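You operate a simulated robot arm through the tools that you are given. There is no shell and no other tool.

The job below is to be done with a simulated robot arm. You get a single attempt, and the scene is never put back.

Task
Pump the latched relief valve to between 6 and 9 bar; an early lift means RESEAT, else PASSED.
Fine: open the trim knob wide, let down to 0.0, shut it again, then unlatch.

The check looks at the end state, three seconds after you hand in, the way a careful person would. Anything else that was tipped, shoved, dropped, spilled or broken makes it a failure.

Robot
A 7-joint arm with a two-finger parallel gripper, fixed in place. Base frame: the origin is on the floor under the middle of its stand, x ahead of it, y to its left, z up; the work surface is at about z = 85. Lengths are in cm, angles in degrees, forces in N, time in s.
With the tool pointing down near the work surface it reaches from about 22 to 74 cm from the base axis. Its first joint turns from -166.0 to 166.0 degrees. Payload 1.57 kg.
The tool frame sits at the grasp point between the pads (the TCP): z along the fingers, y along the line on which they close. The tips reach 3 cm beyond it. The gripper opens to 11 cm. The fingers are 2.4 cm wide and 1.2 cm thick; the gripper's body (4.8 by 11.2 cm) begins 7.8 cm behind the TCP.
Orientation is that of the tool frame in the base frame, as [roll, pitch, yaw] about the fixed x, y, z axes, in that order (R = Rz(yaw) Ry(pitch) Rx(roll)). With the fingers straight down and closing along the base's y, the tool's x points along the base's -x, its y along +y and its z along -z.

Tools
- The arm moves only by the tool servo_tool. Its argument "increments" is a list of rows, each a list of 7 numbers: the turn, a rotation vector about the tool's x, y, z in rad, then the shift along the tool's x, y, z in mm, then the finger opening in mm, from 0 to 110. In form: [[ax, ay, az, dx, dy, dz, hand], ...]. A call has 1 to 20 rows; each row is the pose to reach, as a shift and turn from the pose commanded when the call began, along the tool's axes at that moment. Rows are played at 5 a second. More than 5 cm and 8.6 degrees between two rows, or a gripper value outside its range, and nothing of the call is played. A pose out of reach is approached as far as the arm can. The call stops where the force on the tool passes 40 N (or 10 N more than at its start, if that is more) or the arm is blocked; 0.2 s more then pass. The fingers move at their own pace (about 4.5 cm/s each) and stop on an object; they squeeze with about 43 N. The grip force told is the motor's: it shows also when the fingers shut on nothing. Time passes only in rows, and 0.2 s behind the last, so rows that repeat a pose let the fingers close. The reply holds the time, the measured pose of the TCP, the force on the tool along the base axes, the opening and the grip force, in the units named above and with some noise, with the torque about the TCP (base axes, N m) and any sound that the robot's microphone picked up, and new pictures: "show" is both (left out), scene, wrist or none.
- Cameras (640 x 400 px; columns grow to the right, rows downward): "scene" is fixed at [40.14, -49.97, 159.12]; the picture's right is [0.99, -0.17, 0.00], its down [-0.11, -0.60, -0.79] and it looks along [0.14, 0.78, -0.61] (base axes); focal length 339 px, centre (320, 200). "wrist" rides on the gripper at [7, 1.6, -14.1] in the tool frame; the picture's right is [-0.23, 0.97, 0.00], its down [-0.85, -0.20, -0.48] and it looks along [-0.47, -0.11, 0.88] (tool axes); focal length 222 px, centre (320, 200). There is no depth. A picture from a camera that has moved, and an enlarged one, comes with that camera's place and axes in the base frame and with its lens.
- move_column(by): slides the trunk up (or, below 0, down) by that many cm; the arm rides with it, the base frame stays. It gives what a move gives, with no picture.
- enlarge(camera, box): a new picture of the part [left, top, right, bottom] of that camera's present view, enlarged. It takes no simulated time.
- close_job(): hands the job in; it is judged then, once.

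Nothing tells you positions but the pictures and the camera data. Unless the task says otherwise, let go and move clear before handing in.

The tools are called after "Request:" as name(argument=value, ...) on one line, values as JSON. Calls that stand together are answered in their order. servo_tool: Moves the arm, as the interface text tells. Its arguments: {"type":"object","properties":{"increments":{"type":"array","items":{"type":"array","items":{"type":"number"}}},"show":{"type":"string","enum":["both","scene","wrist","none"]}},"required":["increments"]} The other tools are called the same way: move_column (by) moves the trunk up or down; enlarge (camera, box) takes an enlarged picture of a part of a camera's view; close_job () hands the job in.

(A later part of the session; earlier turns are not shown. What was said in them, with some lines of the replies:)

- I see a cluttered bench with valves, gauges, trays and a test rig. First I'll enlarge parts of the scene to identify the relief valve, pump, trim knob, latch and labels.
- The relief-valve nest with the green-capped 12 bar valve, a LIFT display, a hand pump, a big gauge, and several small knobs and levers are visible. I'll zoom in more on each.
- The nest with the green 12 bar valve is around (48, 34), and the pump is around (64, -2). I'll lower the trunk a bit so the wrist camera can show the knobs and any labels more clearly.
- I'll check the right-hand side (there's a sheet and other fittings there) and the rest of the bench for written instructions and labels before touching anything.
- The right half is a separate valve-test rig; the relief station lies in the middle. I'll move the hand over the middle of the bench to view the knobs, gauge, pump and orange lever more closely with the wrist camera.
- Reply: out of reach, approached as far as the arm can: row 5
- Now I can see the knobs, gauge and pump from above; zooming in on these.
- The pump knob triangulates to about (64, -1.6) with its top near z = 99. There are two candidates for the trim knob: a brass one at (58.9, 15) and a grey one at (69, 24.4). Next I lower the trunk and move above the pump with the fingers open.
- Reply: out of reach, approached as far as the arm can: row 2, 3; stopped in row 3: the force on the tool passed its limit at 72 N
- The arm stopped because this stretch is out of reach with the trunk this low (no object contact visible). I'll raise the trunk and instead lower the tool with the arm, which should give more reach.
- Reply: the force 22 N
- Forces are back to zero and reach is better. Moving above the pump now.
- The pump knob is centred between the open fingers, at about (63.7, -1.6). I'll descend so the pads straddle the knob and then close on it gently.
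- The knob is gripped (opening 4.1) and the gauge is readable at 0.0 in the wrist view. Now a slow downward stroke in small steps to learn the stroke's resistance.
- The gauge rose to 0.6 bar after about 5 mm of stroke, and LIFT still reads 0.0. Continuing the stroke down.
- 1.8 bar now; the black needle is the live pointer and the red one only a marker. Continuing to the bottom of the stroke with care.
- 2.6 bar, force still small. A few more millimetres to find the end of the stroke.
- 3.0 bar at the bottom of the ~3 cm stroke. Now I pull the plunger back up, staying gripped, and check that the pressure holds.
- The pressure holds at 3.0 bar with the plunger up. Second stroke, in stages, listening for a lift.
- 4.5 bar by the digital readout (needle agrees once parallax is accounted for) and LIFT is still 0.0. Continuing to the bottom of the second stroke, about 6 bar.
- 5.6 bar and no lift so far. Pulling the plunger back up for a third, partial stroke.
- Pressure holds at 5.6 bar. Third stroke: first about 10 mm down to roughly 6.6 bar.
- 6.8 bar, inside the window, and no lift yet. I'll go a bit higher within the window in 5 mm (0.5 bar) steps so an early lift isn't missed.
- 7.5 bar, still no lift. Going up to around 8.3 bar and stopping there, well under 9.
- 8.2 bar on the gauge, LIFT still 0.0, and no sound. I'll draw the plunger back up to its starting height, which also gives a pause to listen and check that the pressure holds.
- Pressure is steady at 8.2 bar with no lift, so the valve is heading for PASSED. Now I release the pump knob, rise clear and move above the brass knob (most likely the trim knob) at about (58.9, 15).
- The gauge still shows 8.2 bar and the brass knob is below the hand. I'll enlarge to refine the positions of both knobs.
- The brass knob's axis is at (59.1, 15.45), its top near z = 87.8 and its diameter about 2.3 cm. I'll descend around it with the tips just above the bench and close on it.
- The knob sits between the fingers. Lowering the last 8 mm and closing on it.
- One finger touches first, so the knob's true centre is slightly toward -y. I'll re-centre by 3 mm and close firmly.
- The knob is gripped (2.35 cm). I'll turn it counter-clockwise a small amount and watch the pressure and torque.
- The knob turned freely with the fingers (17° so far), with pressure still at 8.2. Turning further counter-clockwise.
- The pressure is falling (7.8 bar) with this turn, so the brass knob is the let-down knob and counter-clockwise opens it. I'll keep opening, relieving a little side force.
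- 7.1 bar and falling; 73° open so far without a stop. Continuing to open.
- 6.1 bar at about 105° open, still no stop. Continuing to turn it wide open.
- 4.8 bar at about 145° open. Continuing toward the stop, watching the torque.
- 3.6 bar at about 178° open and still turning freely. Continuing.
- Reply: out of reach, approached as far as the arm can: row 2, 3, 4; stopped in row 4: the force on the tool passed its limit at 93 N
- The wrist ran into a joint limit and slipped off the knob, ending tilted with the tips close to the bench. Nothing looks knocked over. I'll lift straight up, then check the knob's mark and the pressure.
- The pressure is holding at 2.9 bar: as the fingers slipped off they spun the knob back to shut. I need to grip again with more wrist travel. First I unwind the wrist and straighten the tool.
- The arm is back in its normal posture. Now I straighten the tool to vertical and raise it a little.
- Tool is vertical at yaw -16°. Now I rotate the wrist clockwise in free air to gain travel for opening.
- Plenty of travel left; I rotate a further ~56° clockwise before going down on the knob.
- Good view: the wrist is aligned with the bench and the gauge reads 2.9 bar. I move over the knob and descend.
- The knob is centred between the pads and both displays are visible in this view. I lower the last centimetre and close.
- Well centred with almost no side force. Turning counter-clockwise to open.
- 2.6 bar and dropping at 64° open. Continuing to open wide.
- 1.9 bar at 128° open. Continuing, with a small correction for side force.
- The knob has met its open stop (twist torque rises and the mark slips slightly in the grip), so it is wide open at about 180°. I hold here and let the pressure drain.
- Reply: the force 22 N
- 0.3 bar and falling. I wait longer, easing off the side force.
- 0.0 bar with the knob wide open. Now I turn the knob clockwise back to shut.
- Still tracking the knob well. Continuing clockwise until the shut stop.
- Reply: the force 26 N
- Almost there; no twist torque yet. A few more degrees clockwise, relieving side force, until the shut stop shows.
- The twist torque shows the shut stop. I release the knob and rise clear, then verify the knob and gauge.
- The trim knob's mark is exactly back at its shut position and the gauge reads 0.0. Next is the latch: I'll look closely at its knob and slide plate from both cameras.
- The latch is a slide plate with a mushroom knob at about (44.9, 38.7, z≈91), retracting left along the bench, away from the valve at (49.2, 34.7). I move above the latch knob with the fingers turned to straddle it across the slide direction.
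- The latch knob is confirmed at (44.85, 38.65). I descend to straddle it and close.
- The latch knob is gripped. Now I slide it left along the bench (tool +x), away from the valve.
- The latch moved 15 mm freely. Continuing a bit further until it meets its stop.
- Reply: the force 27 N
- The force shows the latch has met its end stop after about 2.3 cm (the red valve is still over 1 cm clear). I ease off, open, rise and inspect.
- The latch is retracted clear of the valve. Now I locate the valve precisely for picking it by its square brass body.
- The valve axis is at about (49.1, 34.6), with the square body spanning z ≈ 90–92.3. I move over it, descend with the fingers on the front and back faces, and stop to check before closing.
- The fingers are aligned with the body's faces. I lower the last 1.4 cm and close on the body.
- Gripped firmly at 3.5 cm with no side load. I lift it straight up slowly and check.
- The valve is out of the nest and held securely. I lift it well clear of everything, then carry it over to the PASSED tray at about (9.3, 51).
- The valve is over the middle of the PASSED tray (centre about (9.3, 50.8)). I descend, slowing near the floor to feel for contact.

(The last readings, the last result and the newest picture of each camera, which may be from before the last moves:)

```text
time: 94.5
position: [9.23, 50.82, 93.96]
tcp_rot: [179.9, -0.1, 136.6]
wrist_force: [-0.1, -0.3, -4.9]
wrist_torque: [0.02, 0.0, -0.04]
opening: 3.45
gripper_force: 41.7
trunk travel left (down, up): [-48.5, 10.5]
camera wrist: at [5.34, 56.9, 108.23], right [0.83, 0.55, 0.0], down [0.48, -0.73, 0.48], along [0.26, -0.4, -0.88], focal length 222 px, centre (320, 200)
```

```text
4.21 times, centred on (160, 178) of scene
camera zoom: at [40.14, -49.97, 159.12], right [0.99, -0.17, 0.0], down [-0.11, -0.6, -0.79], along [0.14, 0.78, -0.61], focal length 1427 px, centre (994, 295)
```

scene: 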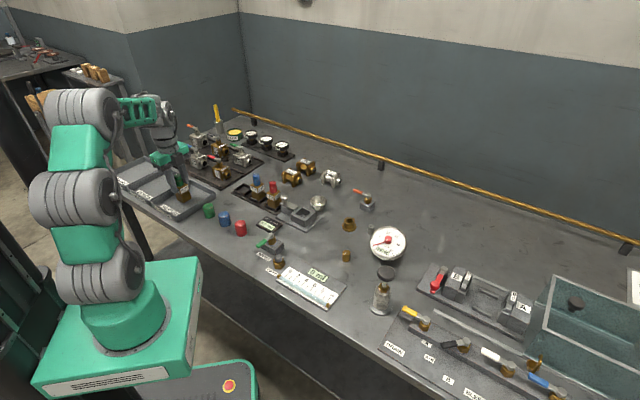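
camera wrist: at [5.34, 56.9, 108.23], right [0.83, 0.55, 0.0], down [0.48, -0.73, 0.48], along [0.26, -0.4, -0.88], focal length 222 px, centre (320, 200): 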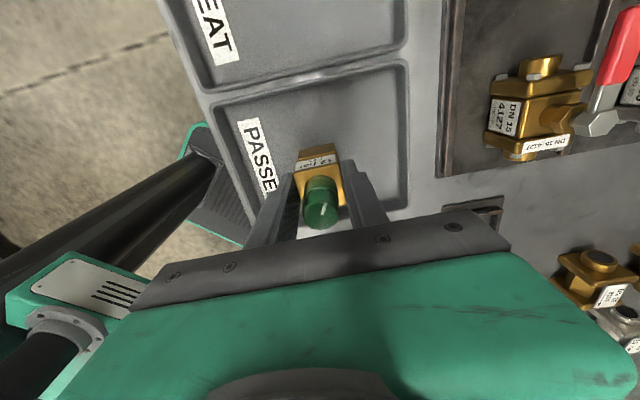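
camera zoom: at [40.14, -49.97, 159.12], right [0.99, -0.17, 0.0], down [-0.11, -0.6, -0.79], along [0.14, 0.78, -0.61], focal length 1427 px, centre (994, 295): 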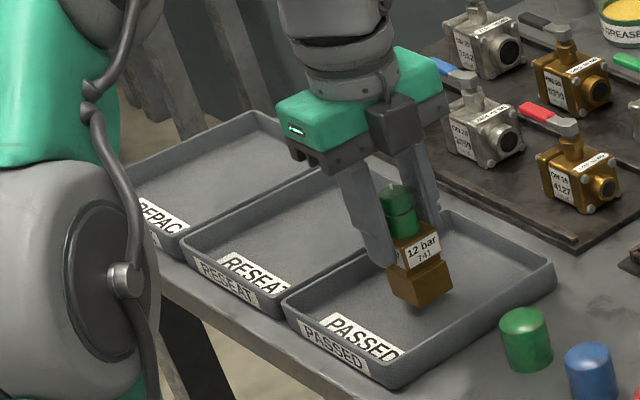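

The valve is right over the PASSED tray floor with about a centimetre to go. Lowering in small steps.

Request:
servo_tool(increments=[[0, 0, 0, 0, 0, 3, 28], [0, 0, 0, 0, 0, 6, 28], [0, 0, 0, 0, 0, 9, 28]], show="none")

Request:
enlarge(camera="scene", box=[160, 160, 220, 220])

```text
time: 95.2
position: [9.2, 50.83, 93.11]
tcp_rot: [180.0, 0.0, 136.4]
wrist_force: [-0.7, -0.4, -4.3]
wrist_torque: [0.01, 0.01, -0.01]
opening: 3.48
gripper_force: 42.2
trunk travel left (down, up): [-48.5, 10.5]
```

```text
6.67 times, centred on (190, 190) of scene
camera zoom: at [40.14, -49.97, 159.12], right [0.99, -0.17, 0.0], down [-0.11, -0.6, -0.79], along [0.14, 0.78, -0.61], focal length 2260 px, centre (1187, 267)
```

zoom: 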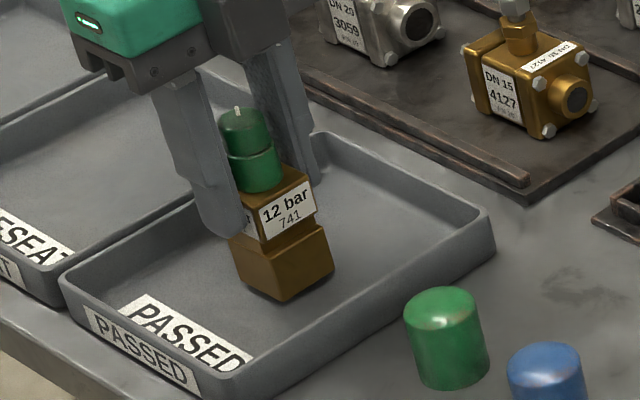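

Request:
servo_tool(increments=[[0, 0, 0, 0, 0, 2, 28], [0, 0, 0, 0, 0, 4, 28], [0, 0, 0, 0, 0, 5, 28]], show="none")

Request:
enlarge(camera="scene", box=[160, 160, 220, 220])

```text
time: 96.0
position: [9.29, 50.83, 92.68]
tcp_rot: [180.0, 0.0, 136.5]
wrist_force: [-0.6, -0.5, -5.1]
wrist_torque: [-0.02, 0.0, -0.02]
opening: 3.47
gripper_force: 42.2
trunk travel left (down, up): [-48.5, 10.5]
```

```text
6.67 times, centred on (190, 190) of scene
camera zoom: at [40.14, -49.97, 159.12], right [0.99, -0.17, 0.0], down [-0.11, -0.6, -0.79], along [0.14, 0.78, -0.61], focal length 2260 px, centre (1187, 267)
```

zoom: 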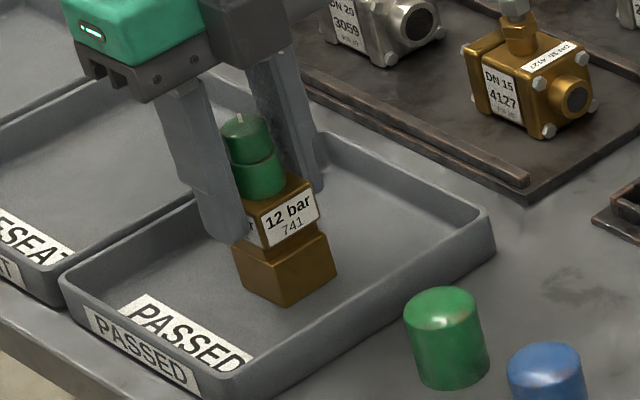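

Still hanging (the weight is still on the wrist). A few more millimetres.

Request:
servo_tool(increments=[[0, 0, 0, 0, 0, 1, 28], [0, 0, 0, 0, 0, 2, 28], [0, 0, 0, 0, 0, 3, 28]], show="none")

```text
time: 96.8
position: [9.16, 50.79, 92.68]
tcp_rot: [179.7, -0.2, 136.6]
wrist_force: [0.5, -2.4, 16.9]
wrist_torque: [-0.7, -0.11, 0.04]
opening: 3.47
gripper_force: 42.2
trunk travel left (down, up): [-48.5, 10.5]
```

Contact with the tray floor. I ease up about 1.5 mm, then open the fingers gently.

Request:
servo_tool(increments=[[0, 0, 0, 0, 0, -1.5, 28], [0, 0, 0, 0, 0, -1.7, 28]], show="none")

```text
time: 97.5
position: [9.2, 50.85, 92.66]
tcp_rot: [179.8, -0.1, 136.6]
wrist_force: [1.4, 3.4, 14.8]
wrist_torque: [-0.24, -0.08, 0.02]
opening: 3.46
gripper_force: 41.6
trunk travel left (down, up): [-48.5, 10.5]
```

Request:
servo_tool(increments=[[0, 0, 0, 0, 0, -0.7, 28], [0, 0, 0, 0, 0, -1.0, 28]], show="none")

```text
time: 98.0
position: [9.22, 50.8, 92.64]
tcp_rot: [179.9, 0.0, 136.5]
wrist_force: [2.2, 4.7, 10.2]
wrist_torque: [0.27, 0.01, -0.02]
opening: 3.46
gripper_force: 41.9
trunk travel left (down, up): [-48.5, 10.5]
```

Request:
servo_tool(increments=[[0, 0, 0, 0, 0, -1, 28], [0, 0, 0, 0, 0, -1.5, 28]], show="none")

```text
time: 98.7
position: [9.18, 50.86, 92.57]
tcp_rot: [-179.9, 0.1, 136.6]
wrist_force: [-0.5, 2.7, 0.3]
wrist_torque: [0.25, 0.02, 0.04]
opening: 3.46
gripper_force: 42.0
trunk travel left (down, up): [-48.5, 10.5]
```

The load is now near zero with the valve resting on the tray. I open the fingers and look before rising.

Request:
servo_tool(increments=[[0, 0, 0, 0, 0, 0, 40], [0, 0, 0, 0, 0, 0, 55], [0, 0, 0, 0, 0, 0, 60], [0, 0, 0, 0, 0, 0, 60]])

Request:
enlarge(camera="scene", box=[160, 160, 220, 220])

Request:
enlarge(camera="wrist", box=[240, 110, 400, 230])

```text
time: 99.7
position: [9.15, 50.8, 92.79]
tcp_rot: [179.9, 0.0, 136.5]
wrist_force: [-0.6, 1.0, -0.6]
wrist_torque: [0.01, -0.04, -0.01]
opening: 5.97
gripper_force: 0.1
trunk travel left (down, up): [-48.5, 10.5]
camera wrist: at [5.35, 56.83, 107.02], right [0.83, 0.55, 0.0], down [0.48, -0.73, 0.48], along [0.26, -0.4, -0.88], focal length 222 px, centre (320, 200)
```

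scene: 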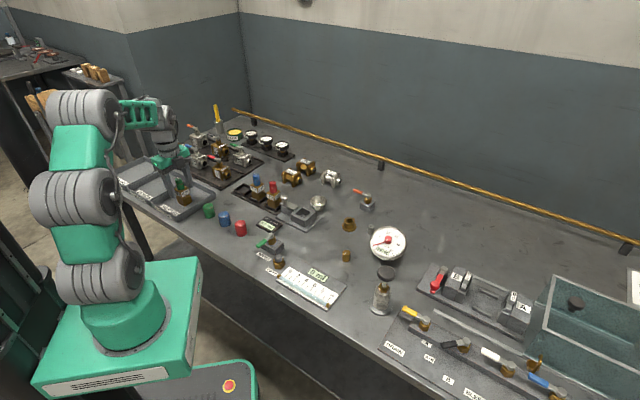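
wrist: 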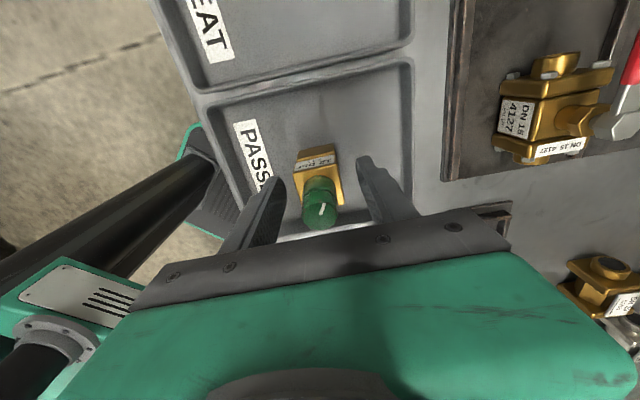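

```text
6.67 times, centred on (190, 190) of scene
camera zoom: at [40.14, -49.97, 159.12], right [0.99, -0.17, 0.0], down [-0.11, -0.6, -0.79], along [0.14, 0.78, -0.61], focal length 2260 px, centre (1187, 267)
```

zoom: 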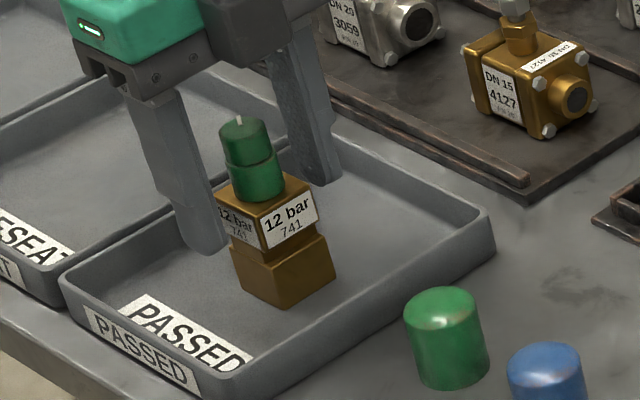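

```text
3.33 times, centred on (320, 170) of wrist
camera zoom: at [5.35, 56.83, 107.02], right [0.83, 0.55, 0.0], down [0.48, -0.73, 0.48], along [0.26, -0.4, -0.88], focal length 740 px, centre (320, 300)
```

zoom: 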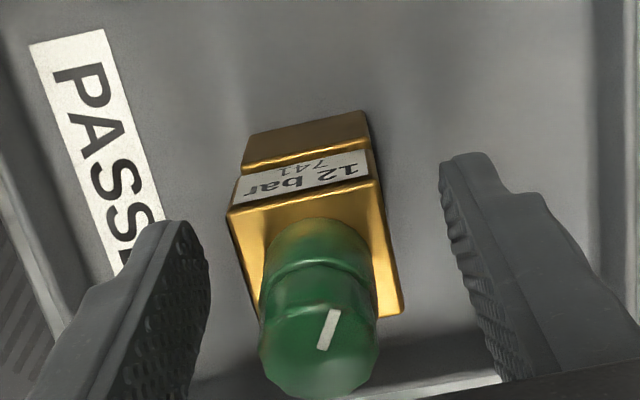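

The valve stands upright in the PASSED tray, released. I rise straight up and clear, then do a final check of the bench.

Request:
servo_tool(increments=[[0, 0, 0, 0, 0, -30, 60], [0, 0, 0, 0, 0, -70, 60], [0, 0, 0, 0, 0, -110, 60], [0, 0, 0, 0, 0, -150, 60], [0, 0, 0, 0, 0, -180, 60]])

Request:
enlarge(camera="scene", box=[100, 130, 260, 240])

Request:
enlarge(camera="scene", box=[230, 160, 430, 300])

Request:
enlarge(camera="scene", box=[355, 225, 415, 265])

```text
time: 100.8
position: [9.25, 50.82, 110.95]
tcp_rot: [180.0, 0.0, 136.5]
wrist_force: [0.0, -0.4, -0.2]
wrist_torque: [-0.01, 0.03, 0.0]
opening: 6.01
gripper_force: 0.2
trunk travel left (down, up): [-48.5, 10.5]
camera wrist: at [5.39, 56.93, 125.04], right [0.83, 0.55, 0.0], down [0.48, -0.73, 0.48], along [0.26, -0.4, -0.88], focal length 222 px, centre (320, 200)
```

scene: 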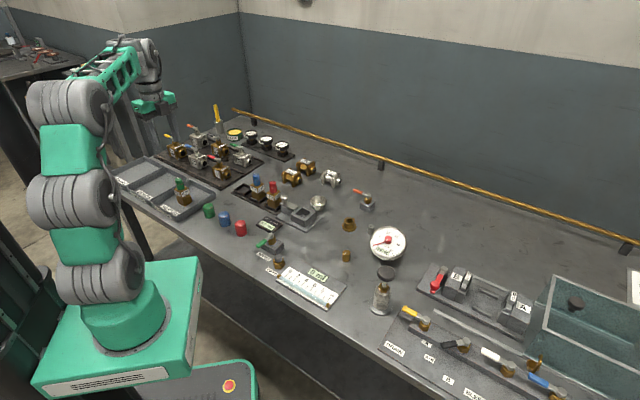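
wrist: 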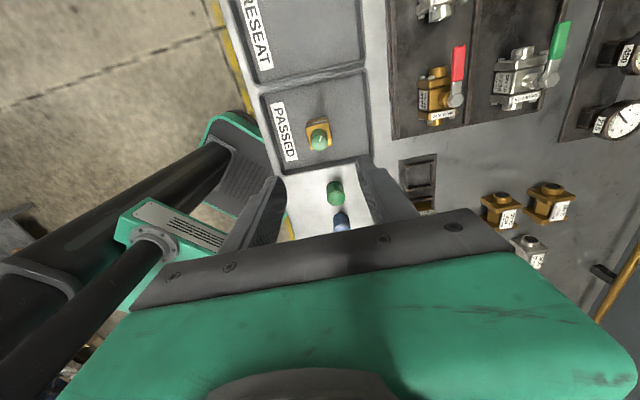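

```text
3.64 times, centred on (180, 185) of scene
camera zoom: at [40.14, -49.97, 159.12], right [0.99, -0.17, 0.0], down [-0.11, -0.6, -0.79], along [0.14, 0.78, -0.61], focal length 1233 px, centre (829, 254)
```

zoom: 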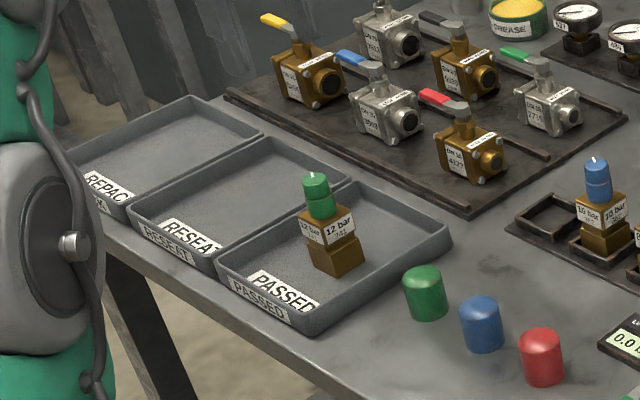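

```text
2.86 times, centred on (330, 230) of scene
camera zoom: at [40.14, -49.97, 159.12], right [0.99, -0.17, 0.0], down [-0.11, -0.6, -0.79], along [0.14, 0.78, -0.61], focal length 969 px, centre (291, 114)
```

zoom: 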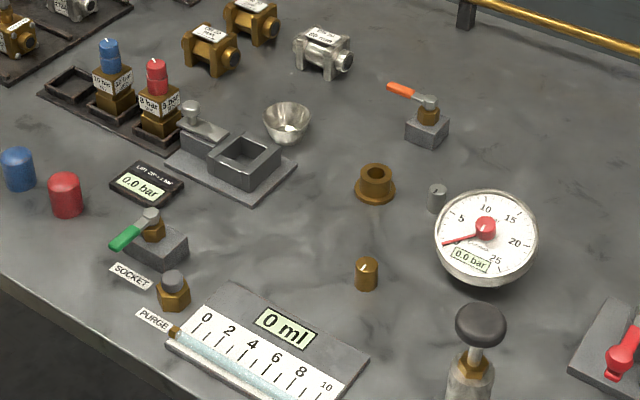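

```text
10.00 times, centred on (385, 245) of scene
camera zoom: at [40.14, -49.97, 159.12], right [0.99, -0.17, 0.0], down [-0.11, -0.6, -0.79], along [0.14, 0.78, -0.61], focal length 3390 px, centre (-330, -250)
```

zoom: 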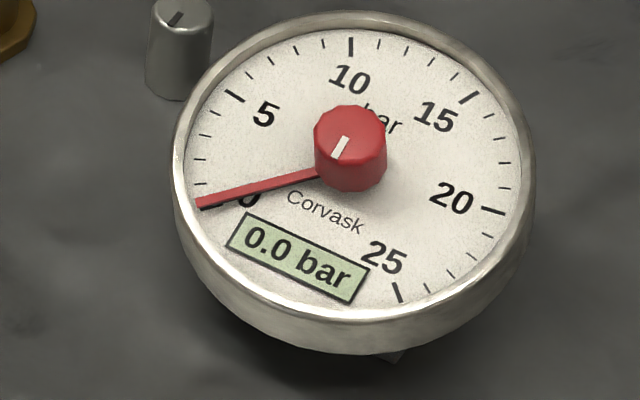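

The valve stands in the PASSED tray, the gauge reads 0.0, the trim knob is shut, the latch is open, and nothing else has moved. The hand is empty and well clear above, so I hand the job in.

Request:
close_job()

```text
The job is handed in.
```

I pumped the latched 12 bar valve (no. 741) to 8.2 bar with no lift, and it now stands upright in the PASSED tray. The LIFT display stayed at 0.0 and the pressure held steady, so nothing pointed to an early lift.

- **Let-down:** I opened the brass knob to its stop, about 180°, let the gauge drop to 0.0, and turned the knob back to shut. The knob has no label. I took it as the trim knob because turning it let the pressure down.
- **Slip:** On the first try the wrist ran out of travel and the fingers slipped off the knob at 2.9 bar. That spun it back to shut, so I gripped it again and opened it fully. Nothing else was disturbed.
- **Unlatch and place:** With the gauge at 0.0 I slid the latch back to its stop, lifted the valve out and set it in the tray. The hand is open and clear above it.
- **Not checked:** I left the green SOCKET lever as it was. I could not confirm what it isolates. If it is a shut-off feeding this valve's nest, the valve would not have seen the 8.2 bar.
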